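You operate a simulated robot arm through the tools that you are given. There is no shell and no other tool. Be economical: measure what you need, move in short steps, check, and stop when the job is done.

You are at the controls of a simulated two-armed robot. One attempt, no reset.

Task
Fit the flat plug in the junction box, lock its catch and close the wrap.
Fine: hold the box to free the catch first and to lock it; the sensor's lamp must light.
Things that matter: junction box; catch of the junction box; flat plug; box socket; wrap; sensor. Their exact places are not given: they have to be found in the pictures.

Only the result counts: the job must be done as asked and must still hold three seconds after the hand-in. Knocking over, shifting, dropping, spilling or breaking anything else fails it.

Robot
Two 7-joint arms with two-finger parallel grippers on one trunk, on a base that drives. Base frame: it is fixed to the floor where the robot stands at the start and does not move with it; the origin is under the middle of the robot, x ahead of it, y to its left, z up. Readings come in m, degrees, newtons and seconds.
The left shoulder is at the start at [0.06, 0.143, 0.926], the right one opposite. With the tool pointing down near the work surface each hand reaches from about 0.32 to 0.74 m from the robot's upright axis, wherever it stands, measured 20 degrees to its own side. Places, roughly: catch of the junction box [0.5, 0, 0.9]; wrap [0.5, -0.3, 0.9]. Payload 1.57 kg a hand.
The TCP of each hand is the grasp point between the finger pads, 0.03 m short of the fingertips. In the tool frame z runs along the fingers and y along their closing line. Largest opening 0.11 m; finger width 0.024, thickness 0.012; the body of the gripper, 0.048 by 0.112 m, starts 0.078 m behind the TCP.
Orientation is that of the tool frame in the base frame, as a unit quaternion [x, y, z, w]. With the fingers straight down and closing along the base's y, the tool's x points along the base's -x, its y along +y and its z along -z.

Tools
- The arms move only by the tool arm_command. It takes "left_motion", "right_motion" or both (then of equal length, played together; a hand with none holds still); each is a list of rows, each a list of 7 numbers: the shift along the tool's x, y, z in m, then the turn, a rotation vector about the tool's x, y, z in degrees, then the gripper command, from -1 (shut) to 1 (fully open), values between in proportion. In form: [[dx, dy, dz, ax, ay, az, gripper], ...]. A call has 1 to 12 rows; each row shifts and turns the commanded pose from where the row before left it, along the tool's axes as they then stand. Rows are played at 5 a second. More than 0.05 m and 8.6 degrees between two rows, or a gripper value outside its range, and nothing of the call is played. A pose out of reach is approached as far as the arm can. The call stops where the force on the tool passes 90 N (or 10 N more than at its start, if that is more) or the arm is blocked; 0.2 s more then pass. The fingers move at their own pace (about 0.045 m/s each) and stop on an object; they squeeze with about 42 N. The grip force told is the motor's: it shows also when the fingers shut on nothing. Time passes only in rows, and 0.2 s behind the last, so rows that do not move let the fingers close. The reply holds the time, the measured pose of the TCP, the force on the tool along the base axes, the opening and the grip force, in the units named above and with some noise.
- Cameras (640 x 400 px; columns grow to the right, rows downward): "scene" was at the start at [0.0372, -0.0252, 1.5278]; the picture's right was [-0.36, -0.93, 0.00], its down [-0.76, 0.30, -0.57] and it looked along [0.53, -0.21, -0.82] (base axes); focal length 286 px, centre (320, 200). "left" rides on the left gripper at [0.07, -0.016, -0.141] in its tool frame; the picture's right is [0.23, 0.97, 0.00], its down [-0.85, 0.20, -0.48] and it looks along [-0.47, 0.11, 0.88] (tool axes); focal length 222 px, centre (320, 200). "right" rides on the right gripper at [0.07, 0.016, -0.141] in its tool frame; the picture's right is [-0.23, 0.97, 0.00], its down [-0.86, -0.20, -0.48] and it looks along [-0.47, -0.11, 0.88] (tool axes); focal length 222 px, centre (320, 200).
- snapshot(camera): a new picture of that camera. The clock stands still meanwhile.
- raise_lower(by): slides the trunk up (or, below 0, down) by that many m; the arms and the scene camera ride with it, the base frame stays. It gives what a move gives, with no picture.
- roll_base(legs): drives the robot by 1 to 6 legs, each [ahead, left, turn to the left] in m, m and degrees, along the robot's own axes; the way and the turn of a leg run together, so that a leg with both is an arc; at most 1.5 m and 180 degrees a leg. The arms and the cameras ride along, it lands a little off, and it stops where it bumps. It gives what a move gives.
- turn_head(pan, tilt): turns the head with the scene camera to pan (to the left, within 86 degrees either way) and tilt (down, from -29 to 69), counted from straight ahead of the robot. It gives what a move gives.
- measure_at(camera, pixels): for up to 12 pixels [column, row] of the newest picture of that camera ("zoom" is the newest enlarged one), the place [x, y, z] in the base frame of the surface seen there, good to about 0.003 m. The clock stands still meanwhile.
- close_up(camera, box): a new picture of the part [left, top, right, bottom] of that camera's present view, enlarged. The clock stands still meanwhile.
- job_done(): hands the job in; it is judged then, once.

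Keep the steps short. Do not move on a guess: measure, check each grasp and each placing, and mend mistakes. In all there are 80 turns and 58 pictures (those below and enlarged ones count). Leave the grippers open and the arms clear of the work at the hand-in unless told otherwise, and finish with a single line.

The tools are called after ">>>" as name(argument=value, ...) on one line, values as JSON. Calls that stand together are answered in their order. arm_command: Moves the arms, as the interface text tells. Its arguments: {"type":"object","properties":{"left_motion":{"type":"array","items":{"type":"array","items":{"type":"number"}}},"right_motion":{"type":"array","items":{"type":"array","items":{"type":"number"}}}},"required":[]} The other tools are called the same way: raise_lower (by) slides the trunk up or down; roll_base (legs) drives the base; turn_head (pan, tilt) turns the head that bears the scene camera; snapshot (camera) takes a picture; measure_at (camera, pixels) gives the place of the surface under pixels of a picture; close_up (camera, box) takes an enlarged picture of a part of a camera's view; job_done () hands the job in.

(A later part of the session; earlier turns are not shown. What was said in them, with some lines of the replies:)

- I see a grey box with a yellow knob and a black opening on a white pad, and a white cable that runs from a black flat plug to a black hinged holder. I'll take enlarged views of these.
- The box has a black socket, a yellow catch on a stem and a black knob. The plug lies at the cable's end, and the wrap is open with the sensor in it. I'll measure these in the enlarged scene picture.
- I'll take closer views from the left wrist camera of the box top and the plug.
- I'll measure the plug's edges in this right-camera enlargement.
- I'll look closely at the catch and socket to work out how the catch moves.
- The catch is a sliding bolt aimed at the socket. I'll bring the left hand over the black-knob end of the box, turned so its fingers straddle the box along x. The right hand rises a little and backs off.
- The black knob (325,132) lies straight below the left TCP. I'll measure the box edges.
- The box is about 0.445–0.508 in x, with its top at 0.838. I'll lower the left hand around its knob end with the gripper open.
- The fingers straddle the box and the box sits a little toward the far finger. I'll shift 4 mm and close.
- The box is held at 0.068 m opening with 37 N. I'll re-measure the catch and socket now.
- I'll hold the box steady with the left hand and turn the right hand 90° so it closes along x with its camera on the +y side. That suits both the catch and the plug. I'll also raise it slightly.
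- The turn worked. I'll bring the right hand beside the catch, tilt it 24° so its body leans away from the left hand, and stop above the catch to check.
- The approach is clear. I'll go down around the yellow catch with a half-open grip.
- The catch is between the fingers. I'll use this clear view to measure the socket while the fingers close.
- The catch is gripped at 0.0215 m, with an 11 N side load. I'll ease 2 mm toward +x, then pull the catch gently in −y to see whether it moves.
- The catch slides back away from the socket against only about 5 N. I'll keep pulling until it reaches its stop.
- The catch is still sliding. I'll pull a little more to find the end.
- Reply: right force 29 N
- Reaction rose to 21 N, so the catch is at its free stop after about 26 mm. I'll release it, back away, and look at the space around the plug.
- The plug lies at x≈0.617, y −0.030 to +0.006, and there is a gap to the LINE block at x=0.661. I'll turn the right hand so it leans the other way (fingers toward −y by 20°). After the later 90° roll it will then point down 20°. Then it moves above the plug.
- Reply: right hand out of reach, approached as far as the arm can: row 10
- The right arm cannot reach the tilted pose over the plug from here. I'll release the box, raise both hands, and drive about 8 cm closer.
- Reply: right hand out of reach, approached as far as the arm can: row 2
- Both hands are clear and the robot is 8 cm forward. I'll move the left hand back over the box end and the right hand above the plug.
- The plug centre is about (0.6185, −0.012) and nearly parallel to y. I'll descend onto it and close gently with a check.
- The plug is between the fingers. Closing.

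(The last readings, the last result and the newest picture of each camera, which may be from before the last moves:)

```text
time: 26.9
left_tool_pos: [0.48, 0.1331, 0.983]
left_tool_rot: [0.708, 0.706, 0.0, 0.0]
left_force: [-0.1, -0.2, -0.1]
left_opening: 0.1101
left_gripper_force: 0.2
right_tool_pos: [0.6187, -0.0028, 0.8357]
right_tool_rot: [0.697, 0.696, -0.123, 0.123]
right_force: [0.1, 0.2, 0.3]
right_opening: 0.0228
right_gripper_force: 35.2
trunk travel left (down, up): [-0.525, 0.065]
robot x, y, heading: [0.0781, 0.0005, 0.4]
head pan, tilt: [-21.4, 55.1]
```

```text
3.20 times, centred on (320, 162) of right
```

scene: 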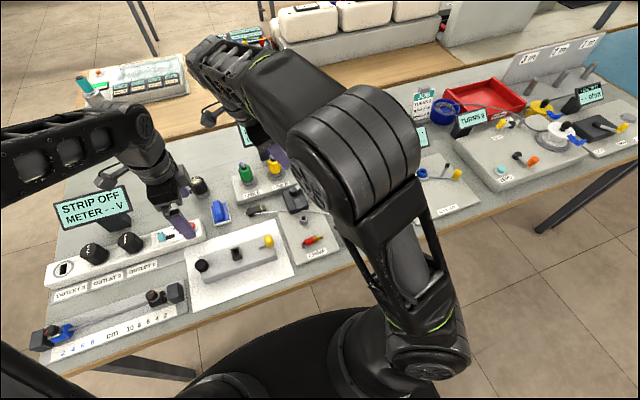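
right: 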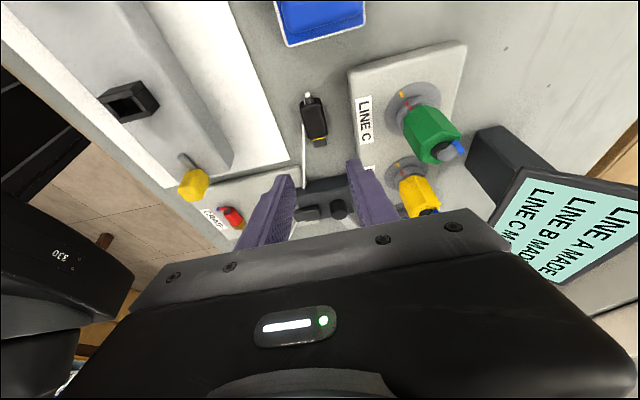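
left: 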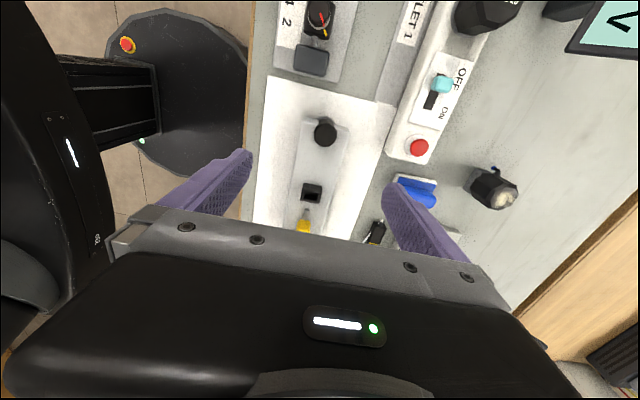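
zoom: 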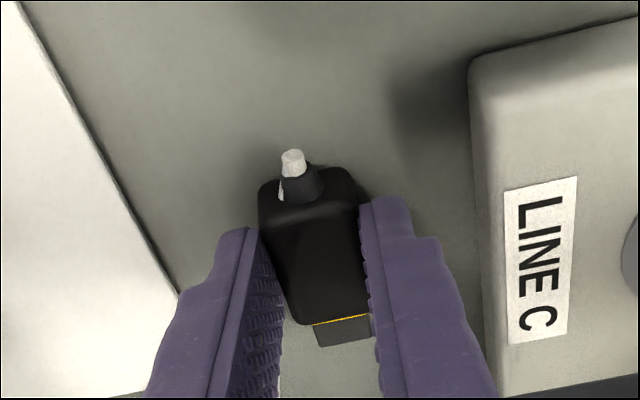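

The plug is gripped at 0.0228 m. I'll lift it, bring it back to x≈0.5, then look.

>>> arm_command(right_motion=[[-0.0069, 0, -0.0188, 0, 0, 0, -1], [-0.0137, 0, -0.0376, 0, 0, 0, -1], [-0.0137, 0, -0.0376, 0, 0, 0, -1], [-0.0137, 0, -0.0376, 0, 0, 0, -1], [-0.02, -0.03, 0, 0, 0, 0, -1], [-0.02, -0.03, 0, 0, 0, 0, -1], [-0.02, -0.03, 0, 0, 0, 0, -1], [0, -0.03, 0, 0, 0, 0, -1], [0, 0, 0, 0, 0, 0, -1]])

>>> arm_command(right_motion=[[0, 0, 0, 0, 8.18, 0, -1], [0, 0, 0, 0, 8.18, 0, -1], [0, 0, 0, 0, 8.18, 0, -1], [0, 0, 0, 0, 8.18, 0, -1], [0, 0, 0, 0, 8.18, 0, -1], [0, 0, 0, 0, 8.18, 0, -1], [0, 0, 0, 0, 8.18, 0, -1], [0, 0, 0, 0, 8.18, 0, -1], [0, 0, 0, 0, 8.18, 0, -1], [0, 0, 0, 0, 8.18, 0, -1], [0, 0, 0, 0, 8.2, 0, -1], [0, 0, 0, 0, 0, 0, -1]])

>>> snapshot(camera="right")

>>> snapshot(camera="scene")

```text
time: 28.9
left_tool_pos: [0.4815, 0.1338, 0.9832]
left_tool_rot: [0.708, 0.706, -0.001, 0.0]
left_force: [-0.3, 0.9, 0.1]
left_opening: 0.11
left_gripper_force: 0.1
right_tool_pos: [0.496, -0.0583, 0.9979]
right_tool_rot: [0.698, 0.695, -0.123, 0.122]
right_force: [0.2, 0.5, -1.2]
right_opening: 0.0228
right_gripper_force: 34.9
trunk travel left (down, up): [-0.525, 0.065]
robot x, y, heading: [0.085, -0.0022, 0.1]
head pan, tilt: [-21.4, 55.1]
```

```text
time: 31.5
left_tool_pos: [0.48, 0.1344, 0.9825]
left_tool_rot: [0.707, 0.707, 0.0, 0.0]
left_force: [-0.2, -0.4, -0.3]
left_opening: 0.11
left_gripper_force: 0.1
right_tool_pos: [0.496, -0.0605, 0.9969]
right_tool_rot: [0.579, 0.578, 0.407, -0.405]
right_force: [0.3, -0.2, -0.2]
right_opening: 0.0228
right_gripper_force: 35.9
trunk travel left (down, up): [-0.525, 0.065]
robot x, y, heading: [0.0795, 0.0002, 0.0]
head pan, tilt: [-21.4, 55.1]
```

```text
24 pictures are left
```

right: 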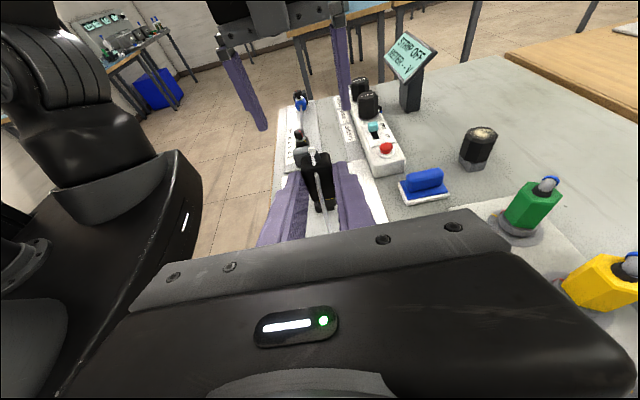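

```text
23 pictures are left
```

scene: 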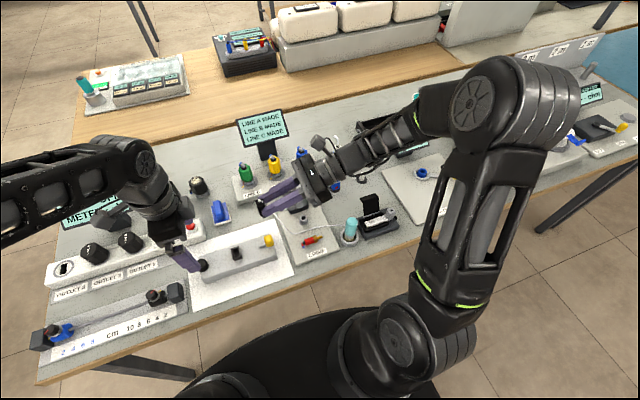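

The plug now points down in the right hand. I'll re-grip the box with the left hand, then view the plug tongue closely.

>>> arm_command(left_motion=[[-0.003, 0.001, 0.045, 0, 0, 0, 1], [0, 0, 0.045, 0, 0, 0, 1], [0, 0, 0.046, 0, 0, 0, 1], [0, 0, 0, 0, 0, 0, 1], [0, 0, 0, 0, 0, 0, -1], [0, 0, 0, 0, 0, 0, -1], [0, 0, 0, 0, 0, 0, -1], [0, 0, 0, 0, 0, 0, -1], [0, 0, 0, 0, 0, 0, -1]])

>>> close_up(camera="scene", box=[190, 170, 310, 270])

```text
time: 33.5
left_tool_pos: [0.4804, 0.1307, 0.847]
left_tool_rot: [0.708, 0.707, 0.0, 0.0]
left_force: [-0.3, -0.3, -0.4]
left_opening: 0.0676
left_gripper_force: 37.0
right_tool_pos: [0.4975, -0.0592, 0.9967]
right_tool_rot: [0.579, 0.579, 0.406, -0.405]
right_force: [0.1, 0.0, -0.1]
right_opening: 0.0227
right_gripper_force: 35.2
trunk travel left (down, up): [-0.525, 0.065]
robot x, y, heading: [0.0794, 0.0008, 0.2]
head pan, tilt: [-21.4, 55.1]
```

```text
4.00 times, centred on (250, 220) of scene
```

zoom: 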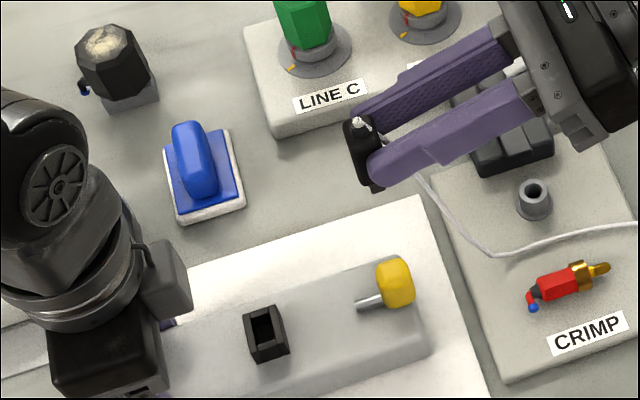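

I'll measure the socket corners in this view and move the plug above the socket, with its tip about 4 cm over it.

>>> measure_at(camera="zoom", pixels=[[247, 315], [277, 307], [258, 355], [287, 345], [265, 312], [270, 347], [272, 325], [390, 275], [363, 302]])

>>> arm_command(right_motion=[[-0.0056, -0.0052, 0.0352, 0, 0, 0, -1], [-0.0056, -0.0052, 0.0352, 0, 0, 0, -1], [-0.0056, -0.0052, 0.0352, 0, 0, 0, -1], [0, 0, 0, 0, 0, 0, -1]])

>>> close_up(camera="scene", box=[210, 210, 274, 260])

>>> close_up(camera="left", box=[240, 100, 400, 240])

```text
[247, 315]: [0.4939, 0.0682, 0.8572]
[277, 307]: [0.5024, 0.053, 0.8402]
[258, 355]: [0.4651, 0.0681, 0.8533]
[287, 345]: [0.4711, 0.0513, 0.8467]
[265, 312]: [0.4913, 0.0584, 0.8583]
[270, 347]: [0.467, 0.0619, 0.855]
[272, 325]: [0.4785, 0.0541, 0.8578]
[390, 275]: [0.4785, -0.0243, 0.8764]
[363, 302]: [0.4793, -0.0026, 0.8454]
```

```text
time: 34.5
left_tool_pos: [0.4825, 0.1304, 0.8483]
left_tool_rot: [0.708, 0.707, 0.0, 0.0]
left_force: [0.0, -0.2, 0.0]
left_opening: 0.0676
left_gripper_force: 42.3
right_tool_pos: [0.4811, 0.0345, 0.9434]
right_tool_rot: [0.579, 0.579, 0.406, -0.406]
right_force: [0.5, -0.8, -0.6]
right_opening: 0.0226
right_gripper_force: 35.4
trunk travel left (down, up): [-0.525, 0.065]
robot x, y, heading: [0.0824, 0.0003, -0.0]
head pan, tilt: [-21.4, 55.1]
```

```text
8.00 times, centred on (242, 235) of scene
```

zoom: 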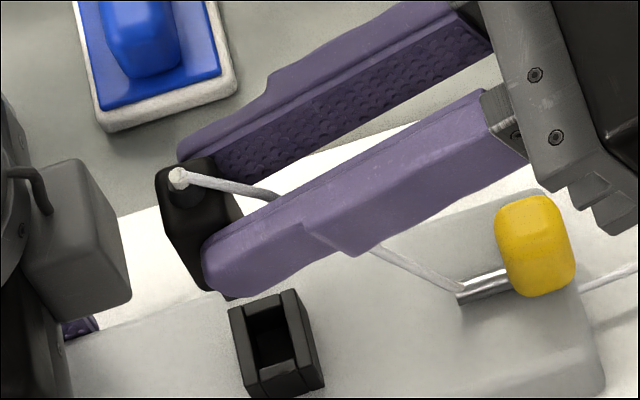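

```text
2.86 times, centred on (320, 170) of left
```

zoom: 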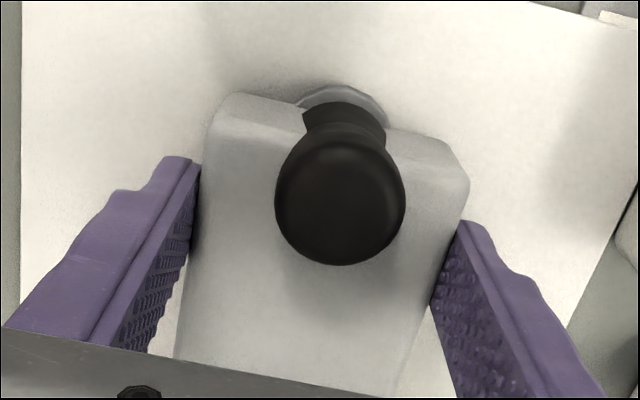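

The box centre is x≈0.4805, equal to the left grip centre, and the socket y≈0.061. I'll measure the plug body's visible +y face to verify its y position.

>>> measure_at(camera="zoom", pixels=[[175, 230], [190, 260], [172, 210], [168, 195], [195, 275], [210, 292], [178, 178], [205, 200], [260, 330], [280, 360], [237, 320], [313, 385]])

>>> close_up(camera="right", box=[250, 110, 410, 250])

```text
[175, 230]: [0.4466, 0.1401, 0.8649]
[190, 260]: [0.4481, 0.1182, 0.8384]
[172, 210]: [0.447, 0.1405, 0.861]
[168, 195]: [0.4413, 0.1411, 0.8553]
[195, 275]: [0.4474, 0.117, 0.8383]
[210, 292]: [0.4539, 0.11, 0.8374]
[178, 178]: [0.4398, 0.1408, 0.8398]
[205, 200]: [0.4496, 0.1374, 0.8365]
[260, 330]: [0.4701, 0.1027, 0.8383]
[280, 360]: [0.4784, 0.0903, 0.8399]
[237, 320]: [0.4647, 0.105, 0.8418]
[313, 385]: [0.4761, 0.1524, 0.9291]
```

```text
2.86 times, centred on (330, 180) of right
```

zoom: 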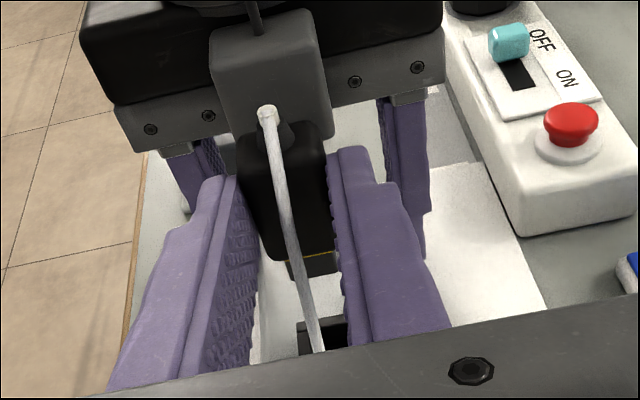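

>>> measure_at(camera="zoom", pixels=[[270, 200], [280, 240], [305, 268], [330, 268], [292, 272], [338, 265], [312, 255], [302, 325], [330, 322], [310, 340], [340, 340], [335, 350]])

>>> close_up(camera="scene", box=[210, 210, 274, 260])

>>> measure_at(camera="zoom", pixels=[[175, 230], [190, 260], [172, 210], [185, 220], [180, 245], [200, 285], [200, 200], [228, 208], [235, 310], [290, 295], [250, 390], [318, 380]])

```text
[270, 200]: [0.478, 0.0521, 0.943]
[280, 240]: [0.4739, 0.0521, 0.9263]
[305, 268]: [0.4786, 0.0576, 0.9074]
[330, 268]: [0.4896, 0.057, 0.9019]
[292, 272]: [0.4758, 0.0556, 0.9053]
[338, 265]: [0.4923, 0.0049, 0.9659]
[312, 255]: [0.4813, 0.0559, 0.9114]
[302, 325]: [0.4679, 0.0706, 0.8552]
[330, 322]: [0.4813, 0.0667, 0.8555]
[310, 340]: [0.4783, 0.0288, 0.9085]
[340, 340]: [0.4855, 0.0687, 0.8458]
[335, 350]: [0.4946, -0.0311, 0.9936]
```

```text
8.00 times, centred on (242, 235) of scene
```

zoom: 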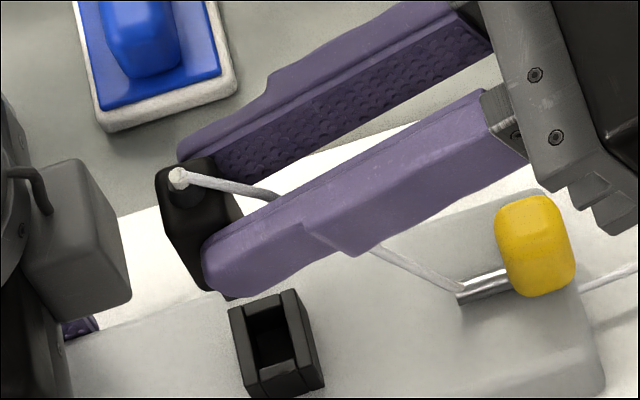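

```text
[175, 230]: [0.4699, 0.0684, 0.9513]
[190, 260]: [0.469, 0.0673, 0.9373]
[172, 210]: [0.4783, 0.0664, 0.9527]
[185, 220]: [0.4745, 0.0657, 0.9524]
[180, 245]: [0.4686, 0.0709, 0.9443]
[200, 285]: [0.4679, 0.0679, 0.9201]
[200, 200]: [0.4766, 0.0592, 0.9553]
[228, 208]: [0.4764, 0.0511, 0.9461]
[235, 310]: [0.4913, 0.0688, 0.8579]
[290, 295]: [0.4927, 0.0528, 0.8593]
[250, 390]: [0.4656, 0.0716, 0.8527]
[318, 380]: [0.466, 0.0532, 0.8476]
```

The plug axis is at y≈0.0613 and the socket centre at y≈0.061, so they line up. I'll lower straight down to just above the socket rim and then into it.

>>> arm_command(right_motion=[[-0.0094, -0.0005, 0.0034, 0, 0, 0, -1], [-0.0094, 0, 0.0034, 0, 0, 0, -1], [-0.0094, 0, 0.0034, 0, 0, 0, -1], [-0.0094, 0, 0.0034, 0, 0, 0, -1], [-0.0047, 0, 0.0017, 0, 0, 0, -1], [0, 0, 0, 0, 0, 0, -1]])

>>> close_up(camera="right", box=[270, 140, 390, 240])

```text
time: 35.9
left_tool_pos: [0.4808, 0.1308, 0.8486]
left_tool_rot: [0.708, 0.706, -0.001, 0.0]
left_force: [-0.9, 0.5, -0.3]
left_opening: 0.0673
left_gripper_force: 42.5
right_tool_pos: [0.4812, 0.0346, 0.8986]
right_tool_rot: [0.58, 0.579, 0.406, -0.405]
right_force: [0.5, -1.3, -1.2]
right_opening: 0.0225
right_gripper_force: 35.2
trunk travel left (down, up): [-0.525, 0.065]
robot x, y, heading: [0.081, 0.0028, -0.2]
head pan, tilt: [-21.4, 55.1]
```

```text
4.00 times, centred on (330, 190) of right
```

zoom: 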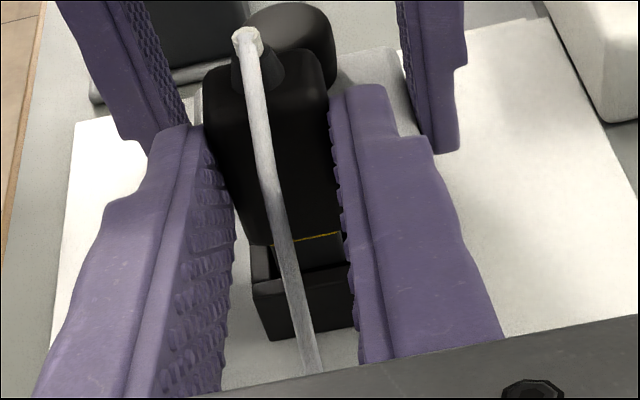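

The tongue lines up with the opening with no contact force. I'll press on in 3 mm steps.

>>> arm_command(right_motion=[[-0.0028, 0, 0.001, 0, 0, 0, -1], [-0.0028, 0, 0.001, 0, 0, 0, -1], [0, 0, 0, 0, 0, 0, -1]])

```text
time: 36.7
left_tool_pos: [0.4813, 0.1291, 0.8473]
left_tool_rot: [0.708, 0.706, 0.0, 0.0]
left_force: [-0.6, -0.2, -0.7]
left_opening: 0.0674
left_gripper_force: 42.1
right_tool_pos: [0.4807, 0.0336, 0.8941]
right_tool_rot: [0.579, 0.579, 0.406, -0.405]
right_force: [0.2, -0.4, 0.1]
right_opening: 0.0226
right_gripper_force: 35.5
trunk travel left (down, up): [-0.525, 0.065]
robot x, y, heading: [0.0759, 0.0012, 0.1]
head pan, tilt: [-21.4, 55.1]
```

No force yet, so the tongue is entering. Continuing down.

>>> arm_command(right_motion=[[-0.0028, 0, 0.001, 0, 0, 0, -1], [-0.0028, 0, 0.001, 0, 0, 0, -1], [0, 0, 0, 0, 0, 0, -1]])

```text
time: 37.5
left_tool_pos: [0.4803, 0.129, 0.8487]
left_tool_rot: [0.707, 0.707, 0.0, 0.0]
left_force: [0.0, 0.2, 0.4]
left_opening: 0.0672
left_gripper_force: 41.8
right_tool_pos: [0.481, 0.0338, 0.887]
right_tool_rot: [0.58, 0.578, 0.406, -0.405]
right_force: [1.0, -0.1, 2.7]
right_opening: 0.0226
right_gripper_force: 35.2
trunk travel left (down, up): [-0.525, 0.065]
robot x, y, heading: [0.0771, 0.0022, -0.2]
head pan, tilt: [-21.4, 55.1]
```

>>> arm_command(right_motion=[[-0.0019, 0, 0.0007, 0, 0, 0, -1], [-0.0019, 0, 0.0007, 0, 0, 0, -1], [0, 0, 0, 0, 0, 0, -1]])

>>> close_up(camera="right", box=[270, 140, 390, 240])

```text
time: 38.3
left_tool_pos: [0.4802, 0.13, 0.8479]
left_tool_rot: [0.707, 0.707, 0.001, 0.0]
left_force: [3.7, 4.7, -13.8]
left_opening: 0.0675
left_gripper_force: 41.7
right_tool_pos: [0.4807, 0.0345, 0.8874]
right_tool_rot: [0.578, 0.578, 0.409, -0.406]
right_force: [-1.9, -8.5, 34.2]
right_opening: 0.0227
right_gripper_force: 35.3
trunk travel left (down, up): [-0.525, 0.065]
robot x, y, heading: [0.0801, -0.0009, -0.1]
head pan, tilt: [-21.4, 55.1]
```

```text
4.00 times, centred on (330, 190) of right
```

zoom: 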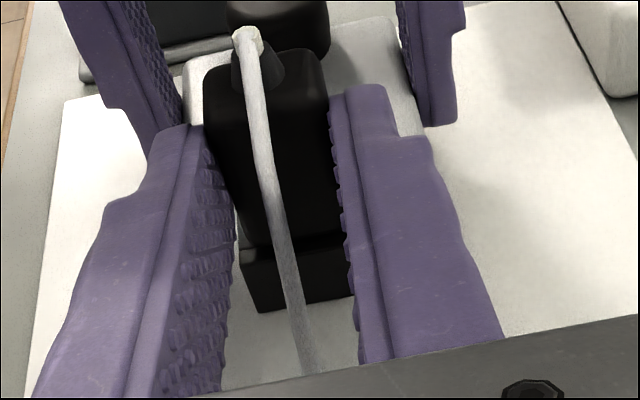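

The plug is seated: the yellow band is hidden and reaction is 34 N. I'll ease the load, open, and retreat along the tool axis.

>>> arm_command(right_motion=[[0.0025, 0, -0.0009, 0, 0, 0, -1], [0, 0, 0, 0, 0, 0, 0], [0, 0, 0, 0, 0, 0, 0], [0, 0, 0, 0, 0, 0, 0], [0, 0, -0.02, 0, 0, 0, 0], [0, 0, -0.03, 0, 0, 0, 0], [0.02, 0, -0.03, 0, 0, 0, 0], [0.03, 0, -0.03, 0, 0, 0, 0], [0, 0, 0, 0, 0, 0, 0]])

>>> close_up(camera="scene", box=[194, 210, 290, 270])

>>> measure_at(camera="zoom", pixels=[[510, 150], [450, 200]])

```text
time: 40.3
left_tool_pos: [0.4817, 0.1299, 0.8483]
left_tool_rot: [0.707, 0.707, 0.0, 0.0]
left_force: [-0.5, -0.2, -0.1]
left_opening: 0.0675
left_gripper_force: 42.2
right_tool_pos: [0.4801, -0.0524, 0.9705]
right_tool_rot: [0.58, 0.579, 0.405, -0.406]
right_force: [0.0, 0.8, 0.3]
right_opening: 0.0553
right_gripper_force: 0.0
trunk travel left (down, up): [-0.525, 0.065]
robot x, y, heading: [0.0782, -0.0017, 0.1]
head pan, tilt: [-21.4, 55.1]
```

```text
6.67 times, centred on (242, 240) of scene
```

zoom: 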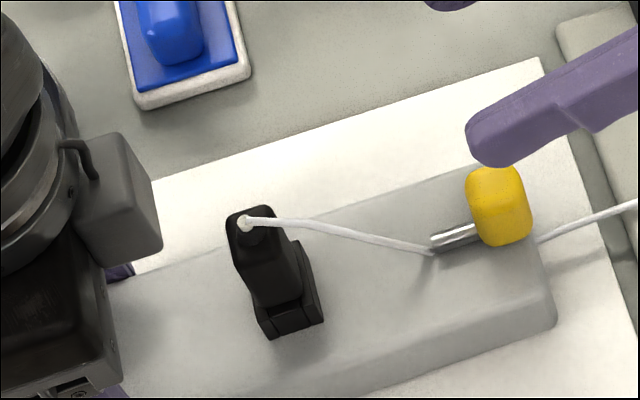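

```text
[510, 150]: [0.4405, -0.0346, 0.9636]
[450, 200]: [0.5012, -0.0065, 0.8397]
```

The plug stands in the socket. I'll re-tilt the right hand to 24° and go down around the catch again.

>>> arm_command(right_motion=[[0, 0, 0, 0, -7.67, 0, 0.1], [0, 0, 0, 0, -7.67, 0, 0.1], [0, 0, 0, 0, -7.67, 0, 0.1], [0, 0, 0, 0, -7.67, 0, 0.1], [0, 0, 0, 0, -7.67, 0, 0.1], [0, 0, 0, 0, -7.65, 0, 0.1], [-0.015, 0, 0.02, 0, 0, 0, 0.1], [0, 0, 0.04, 0, 0, 0, 0.1], [0, 0, 0.0378, 0, 0, 0, 0.1], [0, 0, 0, 0, 0, 0, 0.1]])

>>> close_up(camera="right", box=[200, 60, 440, 210])

```text
time: 42.5
left_tool_pos: [0.4821, 0.1294, 0.8474]
left_tool_rot: [0.707, 0.708, 0.0, 0.0]
left_force: [-0.6, -1.0, -1.2]
left_opening: 0.0674
left_gripper_force: 42.3
right_tool_pos: [0.4802, -0.0252, 0.8759]
right_tool_rot: [0.692, 0.691, 0.146, -0.147]
right_force: [-0.3, 0.6, -0.4]
right_opening: 0.0607
right_gripper_force: 0.0
trunk travel left (down, up): [-0.525, 0.065]
robot x, y, heading: [0.0809, -0.0026, -0.1]
head pan, tilt: [-21.4, 55.1]
```

```text
2.67 times, centred on (320, 135) of right
```

zoom: 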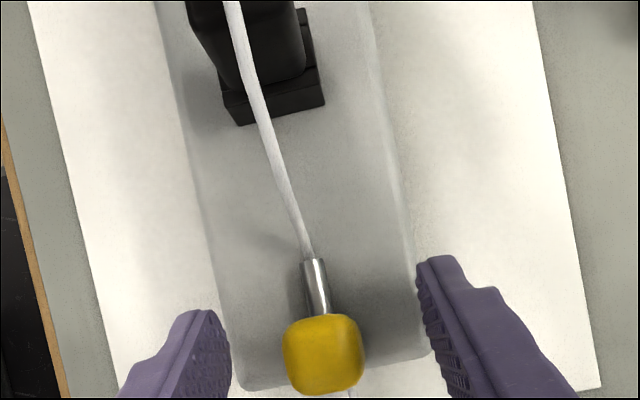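

The catch is between the fingers. I'll grip it, then push toward the socket.

>>> arm_command(right_motion=[[0, 0, 0, 0, 0, 0, -1], [0, 0, 0, 0, 0, 0, -1], [0, 0, 0, 0, 0, 0, -1], [0.0046, 0, 0.002, 0, 0, 0, -1], [0.0046, 0, 0.002, 0, 0, 0, -1], [0.0046, 0, 0.002, 0, 0, 0, -1], [0.0046, 0, 0.002, 0, 0, 0, -1], [0, 0, 0, 0, 0, 0, -1]])

>>> arm_command(right_motion=[[0.0037, 0, 0.0016, 0, 0, 0, -1], [0.0027, 0, 0.0012, 0, 0, 0, -1], [0, 0, 0, 0, 0, 0, -1]])

>>> close_up(camera="right", box=[200, 60, 440, 210])

```text
time: 44.3
left_tool_pos: [0.4819, 0.1299, 0.8481]
left_tool_rot: [0.707, 0.707, 0.0, 0.0]
left_force: [-3.1, 4.9, 12.0]
left_opening: 0.0674
left_gripper_force: 42.0
right_tool_pos: [0.4811, -0.0063, 0.8749]
right_tool_rot: [0.692, 0.692, 0.147, -0.147]
right_force: [2.0, -6.3, -14.2]
right_opening: 0.0215
right_gripper_force: 34.9
trunk travel left (down, up): [-0.525, 0.065]
robot x, y, heading: [0.0795, -0.0012, 0.0]
head pan, tilt: [-21.4, 55.1]
```

```text
time: 45.1
left_tool_pos: [0.4812, 0.1293, 0.8472]
left_tool_rot: [0.707, 0.707, 0.0, -0.001]
left_force: [-2.3, 5.8, 11.6]
left_opening: 0.0673
left_gripper_force: 42.3
right_tool_pos: [0.4803, 0.0007, 0.8768]
right_tool_rot: [0.692, 0.691, 0.147, -0.147]
right_force: [1.2, -6.0, -10.1]
right_opening: 0.0217
right_gripper_force: 34.8
trunk travel left (down, up): [-0.525, 0.065]
robot x, y, heading: [0.0771, -0.0024, -0.0]
head pan, tilt: [-21.4, 55.1]
```

```text
2.67 times, centred on (320, 135) of right
```

zoom: 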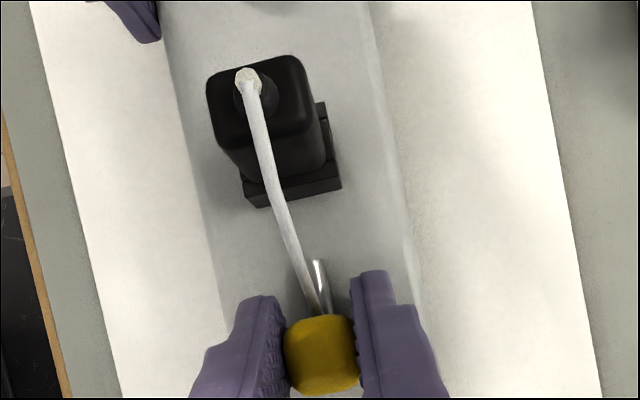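

The catch is back at its starting position with only 6 N of sliding force. I'll push on toward the socket until it stops.

>>> arm_command(right_motion=[[0.0027, 0, 0.0012, 0, 0, 0, -1], [0.0027, 0, 0.0012, 0, 0, 0, -1], [0, 0, 0, 0, 0, 0, -1]])

>>> arm_command(right_motion=[[0.0027, 0, 0.0012, 0, 0, 0, -1], [0, 0, 0, 0, 0, 0, -1]])

```text
time: 45.9
left_tool_pos: [0.4818, 0.1315, 0.8479]
left_tool_rot: [0.706, 0.708, 0.001, -0.002]
left_force: [4.5, 32.6, 6.6]
left_opening: 0.0675
left_gripper_force: 42.0
right_tool_pos: [0.4815, 0.0061, 0.8767]
right_tool_rot: [0.692, 0.691, 0.146, -0.147]
right_force: [-1.7, -28.3, 3.9]
right_opening: 0.0217
right_gripper_force: 35.4
trunk travel left (down, up): [-0.525, 0.065]
robot x, y, heading: [0.0833, 0.0, 0.0]
head pan, tilt: [-21.4, 55.1]
```

```text
time: 46.5
left_tool_pos: [0.4807, 0.1313, 0.8478]
left_tool_rot: [0.706, 0.708, 0.0, -0.002]
left_force: [5.0, 32.7, 6.3]
left_opening: 0.0674
left_gripper_force: 42.3
right_tool_pos: [0.4809, 0.0093, 0.8768]
right_tool_rot: [0.692, 0.691, 0.146, -0.146]
right_force: [-2.0, -27.2, 3.3]
right_opening: 0.0217
right_gripper_force: 35.1
trunk travel left (down, up): [-0.525, 0.065]
robot x, y, heading: [0.0822, 0.0012, -0.2]
head pan, tilt: [-21.4, 55.1]
```

Reaction jumped to 28 N, so the catch is at its locked stop. I'll ease off, release, retreat, and inspect the catch and the sensor's lamp.

>>> arm_command(right_motion=[[-0.001, 0, 0, 0, 0, 0, -1], [0, 0, 0, 0, 0, 0, 0.1], [0, 0, 0, 0, 0, 0, 0.1], [0, 0, 0, 0, 0, 0, 0.1], [0, 0, -0.04, 0, 0, 0, 0.1], [0, 0, -0.04, 0, 0, 0, 0.1], [-0.03, 0, -0.04, 0, 0, 0, 0.1], [-0.04, 0, 0, 0, 0, 0, 0.1], [0, 0, 0, 0, 0, 0, 0.1]])

>>> close_up(camera="scene", box=[194, 190, 434, 270])

>>> measure_at(camera="zoom", pixels=[[190, 170], [160, 185], [110, 170], [105, 210]])

```text
time: 48.5
left_tool_pos: [0.4802, 0.1292, 0.8479]
left_tool_rot: [0.707, 0.707, 0.0, -0.001]
left_force: [-1.2, -1.2, 0.6]
left_opening: 0.0675
left_gripper_force: 42.0
right_tool_pos: [0.4785, -0.1034, 0.9555]
right_tool_rot: [0.692, 0.691, 0.147, -0.147]
right_force: [0.9, -0.5, -0.4]
right_opening: 0.0606
right_gripper_force: 0.0
trunk travel left (down, up): [-0.525, 0.065]
robot x, y, heading: [0.0802, 0.0031, 0.1]
head pan, tilt: [-21.4, 55.1]
```

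```text
2.67 times, centred on (314, 230) of scene
```

zoom: 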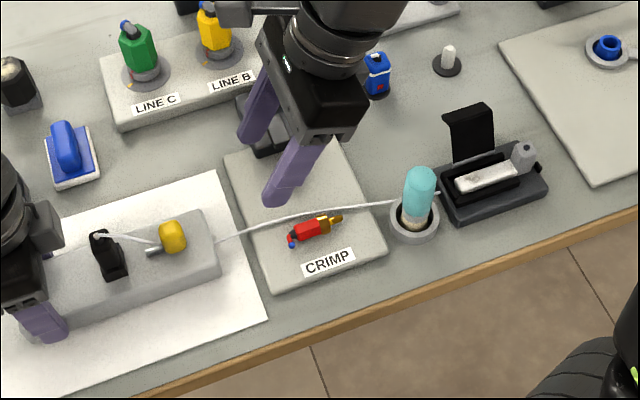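

```text
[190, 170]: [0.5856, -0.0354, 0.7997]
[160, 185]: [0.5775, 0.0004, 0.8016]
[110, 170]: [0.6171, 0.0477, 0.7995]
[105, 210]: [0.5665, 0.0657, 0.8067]
```

>>> close_up(camera="scene", box=[215, 200, 290, 264])

>>> measure_at(camera="zoom", pixels=[[395, 290], [340, 330], [170, 270], [220, 350]])

>>> close_up(camera="scene", box=[340, 220, 404, 280])

```text
6.25 times, centred on (252, 232) of scene
```

zoom: 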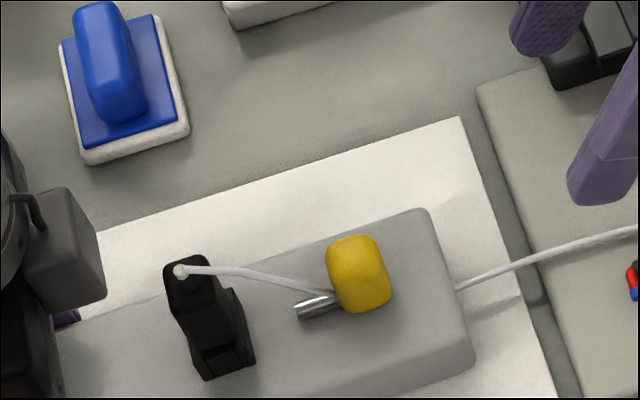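

```text
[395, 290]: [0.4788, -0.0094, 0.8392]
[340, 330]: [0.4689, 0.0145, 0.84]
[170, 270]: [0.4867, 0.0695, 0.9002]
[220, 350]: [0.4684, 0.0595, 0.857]
```

```text
6.67 times, centred on (372, 250) of scene
```

zoom: 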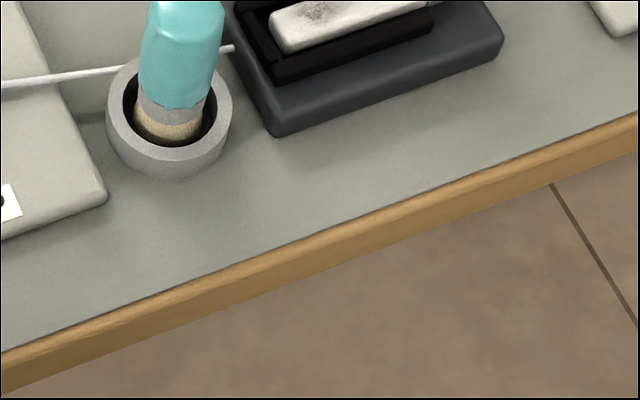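

The catch sits locked next to the socket. I'll now view the wrap and sensor closely.

>>> close_up(camera="scene", box=[352, 188, 404, 240])

>>> measure_at(camera="zoom", pixels=[[200, 50], [330, 15], [240, 130], [345, 100], [250, 180], [350, 150], [300, 240], [395, 175], [430, 170], [440, 120], [470, 200], [300, 330]])

```text
7.69 times, centred on (378, 214) of scene
```

zoom: 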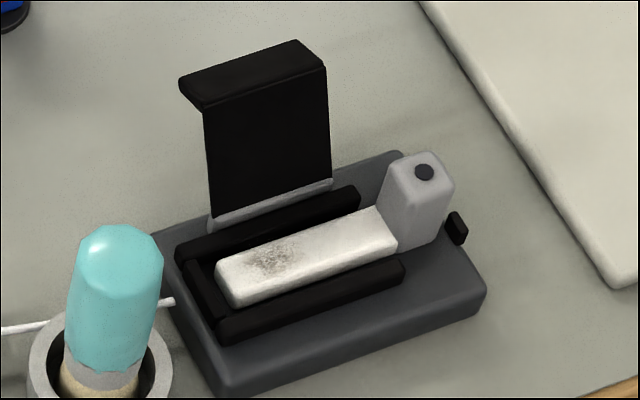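

```text
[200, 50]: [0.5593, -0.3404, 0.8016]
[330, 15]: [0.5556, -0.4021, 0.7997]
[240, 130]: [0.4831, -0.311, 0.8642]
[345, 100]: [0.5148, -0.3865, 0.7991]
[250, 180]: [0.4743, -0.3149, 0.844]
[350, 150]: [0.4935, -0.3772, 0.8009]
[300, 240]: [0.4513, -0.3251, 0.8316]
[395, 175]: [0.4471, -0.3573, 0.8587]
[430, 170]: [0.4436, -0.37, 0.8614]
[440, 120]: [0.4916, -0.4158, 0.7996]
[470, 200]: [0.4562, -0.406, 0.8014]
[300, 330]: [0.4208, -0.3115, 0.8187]
```

The lamp is still dark, though the wrap is not yet closed. I'll check the catch position exactly, from the rod tip to the socket gap.

>>> close_up(camera="scene", box=[232, 226, 272, 260])

>>> measure_at(camera="zoom", pixels=[[420, 200], [340, 230], [380, 130], [460, 140], [300, 255], [350, 250], [290, 240], [180, 220], [200, 330], [440, 220]])

```text
11.76 times, centred on (252, 243) of scene
```

zoom: 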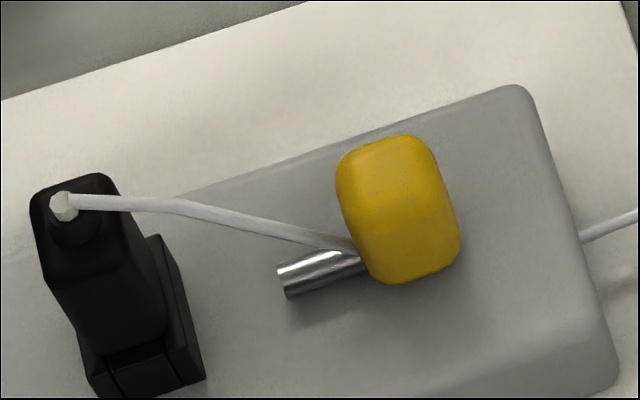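

```text
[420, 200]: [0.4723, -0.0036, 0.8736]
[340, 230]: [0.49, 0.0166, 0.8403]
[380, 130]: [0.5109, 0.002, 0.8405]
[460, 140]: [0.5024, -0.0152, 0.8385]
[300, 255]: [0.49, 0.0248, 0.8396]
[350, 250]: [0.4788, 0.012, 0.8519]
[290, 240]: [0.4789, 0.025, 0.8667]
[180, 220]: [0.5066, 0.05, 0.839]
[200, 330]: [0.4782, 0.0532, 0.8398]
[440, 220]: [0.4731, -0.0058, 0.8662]
```

The rod tip is at y≈0.026, its original locked position and hard stop, so the catch is locked. I'll release the box and lift the left hand. The right hand straightens, closes its fingers, and goes behind the wrap's upright lid.

>>> arm_command(left_motion=[[0, 0, 0, 0, 0, 0, 1], [0, 0, 0, 0, 0, 0, 1], [0, 0, 0, 0, 0, 0, 1], [0, 0, -0.045, 0, 0, 0, 1], [0, 0, -0.045, 0, 0, 0, 1], [0, 0, -0.045, 0, 0, 0, 1], [0.03, 0, -0.02, 0, 0, 0, 1], [0.03, 0, 0, 0, 0, 0, 1], [0, 0, 0, 0, 0, 0, 1]], right_motion=[[0, 0, 0, 0, -8, 0, -1], [0, 0, 0, 0, -8, 0, -1], [0, 0, 0, 0, -8, 0, -1], [-0.043, 0.0103, 0, 0, 0, 0, -1], [-0.043, 0.0103, 0, 0, 0, 0, -1], [-0.043, 0.0103, 0, 0, 0, 0, -1], [-0.043, 0.0103, 0, 0, 0, 0, -1], [-0.043, 0.0103, 0, 0, 0, 0, -1], [0, 0, 0, 0, 0, 0, -1]])

>>> snapshot(camera="right")

```text
time: 50.5
left_tool_pos: [0.4805, 0.1929, 1.0052]
left_tool_rot: [0.707, 0.707, 0.0, -0.001]
left_force: [-0.6, -0.8, 0.5]
left_opening: 0.1101
left_gripper_force: 0.0
right_tool_pos: [0.5324, -0.3204, 0.9546]
right_tool_rot: [0.708, 0.707, 0.0, 0.0]
right_force: [0.5, -0.5, -0.3]
right_opening: 0.0001
right_gripper_force: 21.3
trunk travel left (down, up): [-0.525, 0.065]
robot x, y, heading: [0.0791, -0.0013, -0.1]
head pan, tilt: [-21.4, 55.1]
```

```text
7 pictures are left
```

right: 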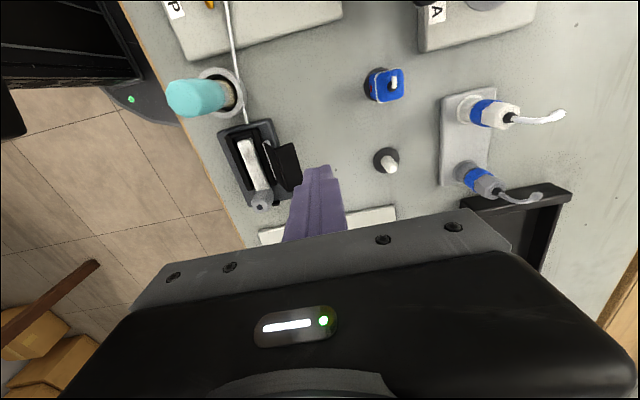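

The lid stands at about (283,165) in this view. I'll measure it and the space behind.

>>> measure_at(camera="right", pixels=[[272, 158], [278, 150], [290, 146], [298, 180], [284, 168], [290, 185], [250, 165], [262, 205], [240, 155], [310, 150], [330, 200], [266, 150]])

```text
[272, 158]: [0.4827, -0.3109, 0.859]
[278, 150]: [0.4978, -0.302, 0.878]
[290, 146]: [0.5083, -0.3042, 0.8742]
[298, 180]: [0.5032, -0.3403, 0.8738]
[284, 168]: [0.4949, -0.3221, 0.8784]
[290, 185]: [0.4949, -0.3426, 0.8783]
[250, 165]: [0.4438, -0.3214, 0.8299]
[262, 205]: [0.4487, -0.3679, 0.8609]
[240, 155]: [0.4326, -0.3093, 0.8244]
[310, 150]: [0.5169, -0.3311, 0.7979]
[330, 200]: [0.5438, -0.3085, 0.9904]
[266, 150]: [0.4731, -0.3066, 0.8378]
```

The lid leans back, with its hinge near x=0.473, z=0.83 and its top near x=0.50, z=0.878, centred at y=−0.322. I'll lower the closed fingers behind it and push slowly toward −x.

>>> arm_command(right_motion=[[-0.002, 0.014, 0, 0, 0, 0, -1], [0, 0, 0.035, 0, 0, 0, -1], [0, 0, 0.034, 0, 0, 0, -1], [0, -0.01, 0, 0, 0, 0, -1], [0, -0.01, 0, 0, 0, 0, -1], [0, -0.01, 0, 0, 0, 0, -1], [0, -0.01, 0, 0, 0, 0, -1], [0, -0.008, 0, 0, 0, 0, -1], [0, 0, 0, 0, 0, 0, -1]])

```text
time: 52.5
left_tool_pos: [0.4815, 0.1925, 1.0052]
left_tool_rot: [0.708, 0.706, -0.001, 0.0]
left_force: [0.0, 0.4, 0.1]
left_opening: 0.1103
left_gripper_force: 0.0
right_tool_pos: [0.4975, -0.3208, 0.8875]
right_tool_rot: [0.708, 0.706, 0.0, 0.0]
right_force: [0.3, -0.8, 0.0]
right_opening: 0.0
right_gripper_force: 21.1
trunk travel left (down, up): [-0.525, 0.065]
robot x, y, heading: [0.0812, -0.0009, 0.1]
head pan, tilt: [-21.4, 55.1]
```

Only light contact so far. I'll push the lid further over.

>>> arm_command(right_motion=[[0, -0.01, 0, 0, 0, 0, -1], [0, -0.01, 0, 0, 0, 0, -1], [0, -0.01, 0, 0, 0, 0, -1], [0, -0.01, 0, 0, 0, 0, -1], [0, 0, 0, 0, 0, 0, -1]])

>>> snapshot(camera="right")

```text
time: 53.7
left_tool_pos: [0.4812, 0.1914, 1.0048]
left_tool_rot: [0.707, 0.707, 0.001, 0.0]
left_force: [0.0, -0.2, 0.2]
left_opening: 0.1101
left_gripper_force: 0.1
right_tool_pos: [0.4578, -0.3214, 0.8886]
right_tool_rot: [0.707, 0.707, 0.0, 0.0]
right_force: [-0.3, -0.3, -0.7]
right_opening: 0.0
right_gripper_force: 21.2
trunk travel left (down, up): [-0.525, 0.065]
robot x, y, heading: [0.082, 0.0021, -0.4]
head pan, tilt: [-21.4, 55.1]
```

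```text
6 pictures are left
```

right: 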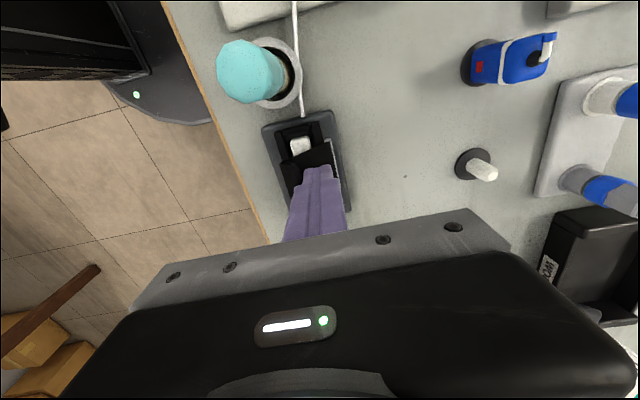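

The lid has swung over the sensor. I'll move above its free half and press down in small steps.

>>> arm_command(right_motion=[[0, -0.01, 0, 0, 0, 0, -1], [0, -0.008, 0.005, 0, 0, 0, -1], [0, 0, 0.005, 0, 0, 0, -1], [0, 0, 0.004, 0, 0, 0, -1], [0, 0, 0, 0, 0, 0, -1]])

```text
time: 54.9
left_tool_pos: [0.4812, 0.1917, 1.0045]
left_tool_rot: [0.708, 0.706, 0.001, 0.0]
left_force: [0.4, -0.9, 0.3]
left_opening: 0.1099
left_gripper_force: 0.1
right_tool_pos: [0.4395, -0.3209, 0.8722]
right_tool_rot: [0.707, 0.707, 0.0, 0.0]
right_force: [-0.5, 0.3, 0.1]
right_opening: 0.0
right_gripper_force: 21.3
trunk travel left (down, up): [-0.525, 0.065]
robot x, y, heading: [0.0804, -0.0013, -0.2]
head pan, tilt: [-21.4, 55.1]
```

>>> arm_command(right_motion=[[0, 0, 0.003, 0, 0, 0, -1], [0, 0, 0.002, 0, 0, 0, -1], [0, 0, 0, 0, 0, 0, -1]])

```text
time: 55.7
left_tool_pos: [0.4807, 0.1919, 1.0048]
left_tool_rot: [0.707, 0.707, -0.001, 0.001]
left_force: [0.1, 0.0, -0.1]
left_opening: 0.1098
left_gripper_force: 0.0
right_tool_pos: [0.4398, -0.3217, 0.8677]
right_tool_rot: [0.708, 0.707, 0.0, 0.001]
right_force: [0.3, 0.1, -0.4]
right_opening: 0.0
right_gripper_force: 21.7
trunk travel left (down, up): [-0.525, 0.065]
robot x, y, heading: [0.0772, 0.0005, -0.1]
head pan, tilt: [-21.4, 55.1]
```

>>> arm_command(right_motion=[[0, 0, 0.002, 0, 0, 0, -1], [0, 0, 0.002, 0, 0, 0, -1], [0, 0, 0, 0, 0, 0, -1]])

>>> close_up(camera="right", box=[230, 80, 390, 240])

```text
time: 56.5
left_tool_pos: [0.4808, 0.192, 1.005]
left_tool_rot: [0.708, 0.706, 0.001, 0.001]
left_force: [0.2, 0.1, 0.0]
left_opening: 0.11
left_gripper_force: 0.1
right_tool_pos: [0.4403, -0.3215, 0.8662]
right_tool_rot: [0.708, 0.707, 0.001, 0.002]
right_force: [-1.4, -6.6, 28.9]
right_opening: 0.0
right_gripper_force: 21.8
trunk travel left (down, up): [-0.525, 0.065]
robot x, y, heading: [0.0794, 0.0004, -0.3]
head pan, tilt: [-21.4, 55.1]
```

```text
2.50 times, centred on (310, 160) of right
```

zoom: 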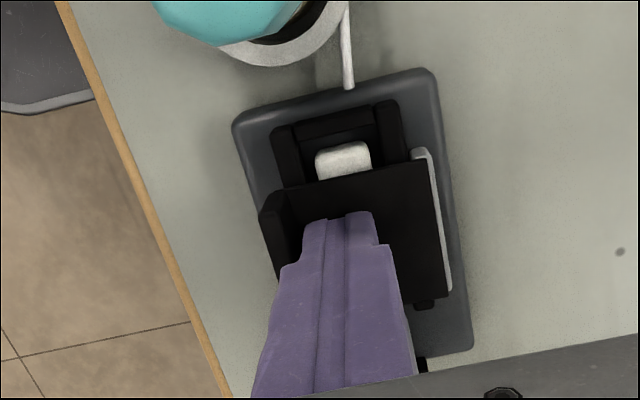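

The lid is closed flat, with a 29 N press. I'll lift the right hand clear, open it, and check the lamp.

>>> arm_command(right_motion=[[0, 0, -0.01, 0, 0, 0, -1], [0, 0, -0.04, 0, 0, 0, -1], [0, 0, -0.045, 0, 0, 0, 0.5], [0, 0.04, -0.045, 0, 0, 0, 1], [0, 0.04, 0, 0, 0, 0, 1], [-0.02, 0.04, 0, 0, 0, 0, 1], [0, 0, 0, 0, 0, 0, 1]])

>>> close_up(camera="scene", box=[340, 170, 420, 250])

```text
refused: row 4 steps farther than a row can; nothing moved
```

```text
5.00 times, centred on (380, 210) of scene
```

zoom: 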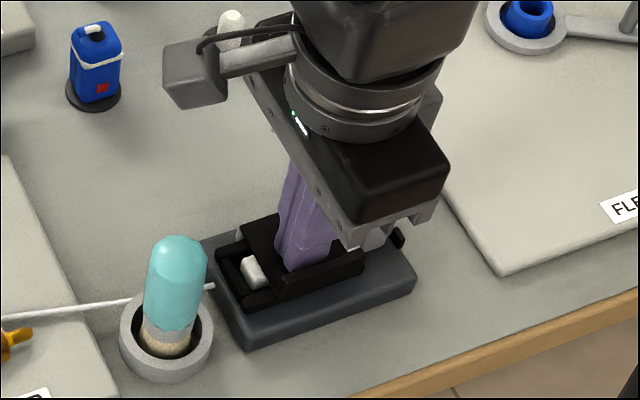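

One step was too long, so nothing moved. Repeating with smaller rows.

>>> arm_command(right_motion=[[0, 0, -0.01, 0, 0, 0, -1], [0, 0, -0.04, 0, 0, 0, -1], [0, 0, -0.045, 0, 0, 0, 0.5], [0, 0.02, -0.04, 0, 0, 0, 1], [0, 0.045, 0, 0, 0, 0, 1], [0, 0.045, 0, 0, 0, 0, 1], [0, 0, 0, 0, 0, 0, 1]])

>>> close_up(camera="scene", box=[346, 184, 410, 248])

```text
time: 58.1
left_tool_pos: [0.4806, 0.191, 1.0046]
left_tool_rot: [0.708, 0.706, 0.0, -0.001]
left_force: [0.6, -0.6, -0.2]
left_opening: 0.1099
left_gripper_force: 0.0
right_tool_pos: [0.5508, -0.3209, 1.001]
right_tool_rot: [0.707, 0.707, 0.0, 0.0]
right_force: [-0.4, -0.4, -0.4]
right_opening: 0.1021
right_gripper_force: 0.0
trunk travel left (down, up): [-0.525, 0.065]
robot x, y, heading: [0.0814, -0.0013, -0.1]
head pan, tilt: [-21.4, 55.1]
```

```text
6.25 times, centred on (378, 216) of scene
```

zoom: 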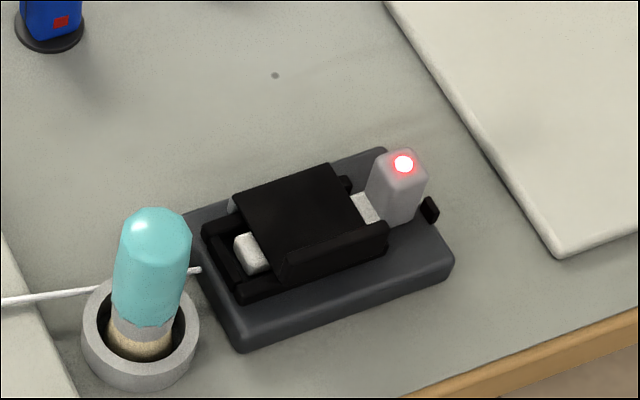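

The lamp is lit and the lid is closed flat. I'll take one last view of the whole bench before handing in.

>>> snapshot(camera="scene")

```text
2 pictures are left
```

scene: 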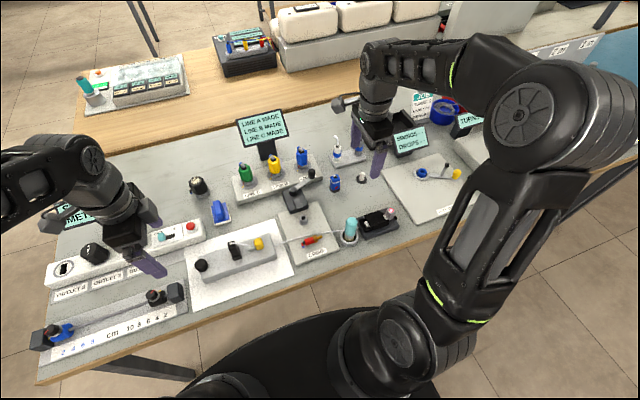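

The plug is in, the catch is locked, the wrap is closed, the lamp is lit, and both arms are clear. Handing in.

>>> job_done()

```text
The job is handed in.
```

The flat plug is fitted in the junction box with its catch locked, the wrap is closed, the sensor's lamp is lit, and the job is handed in.
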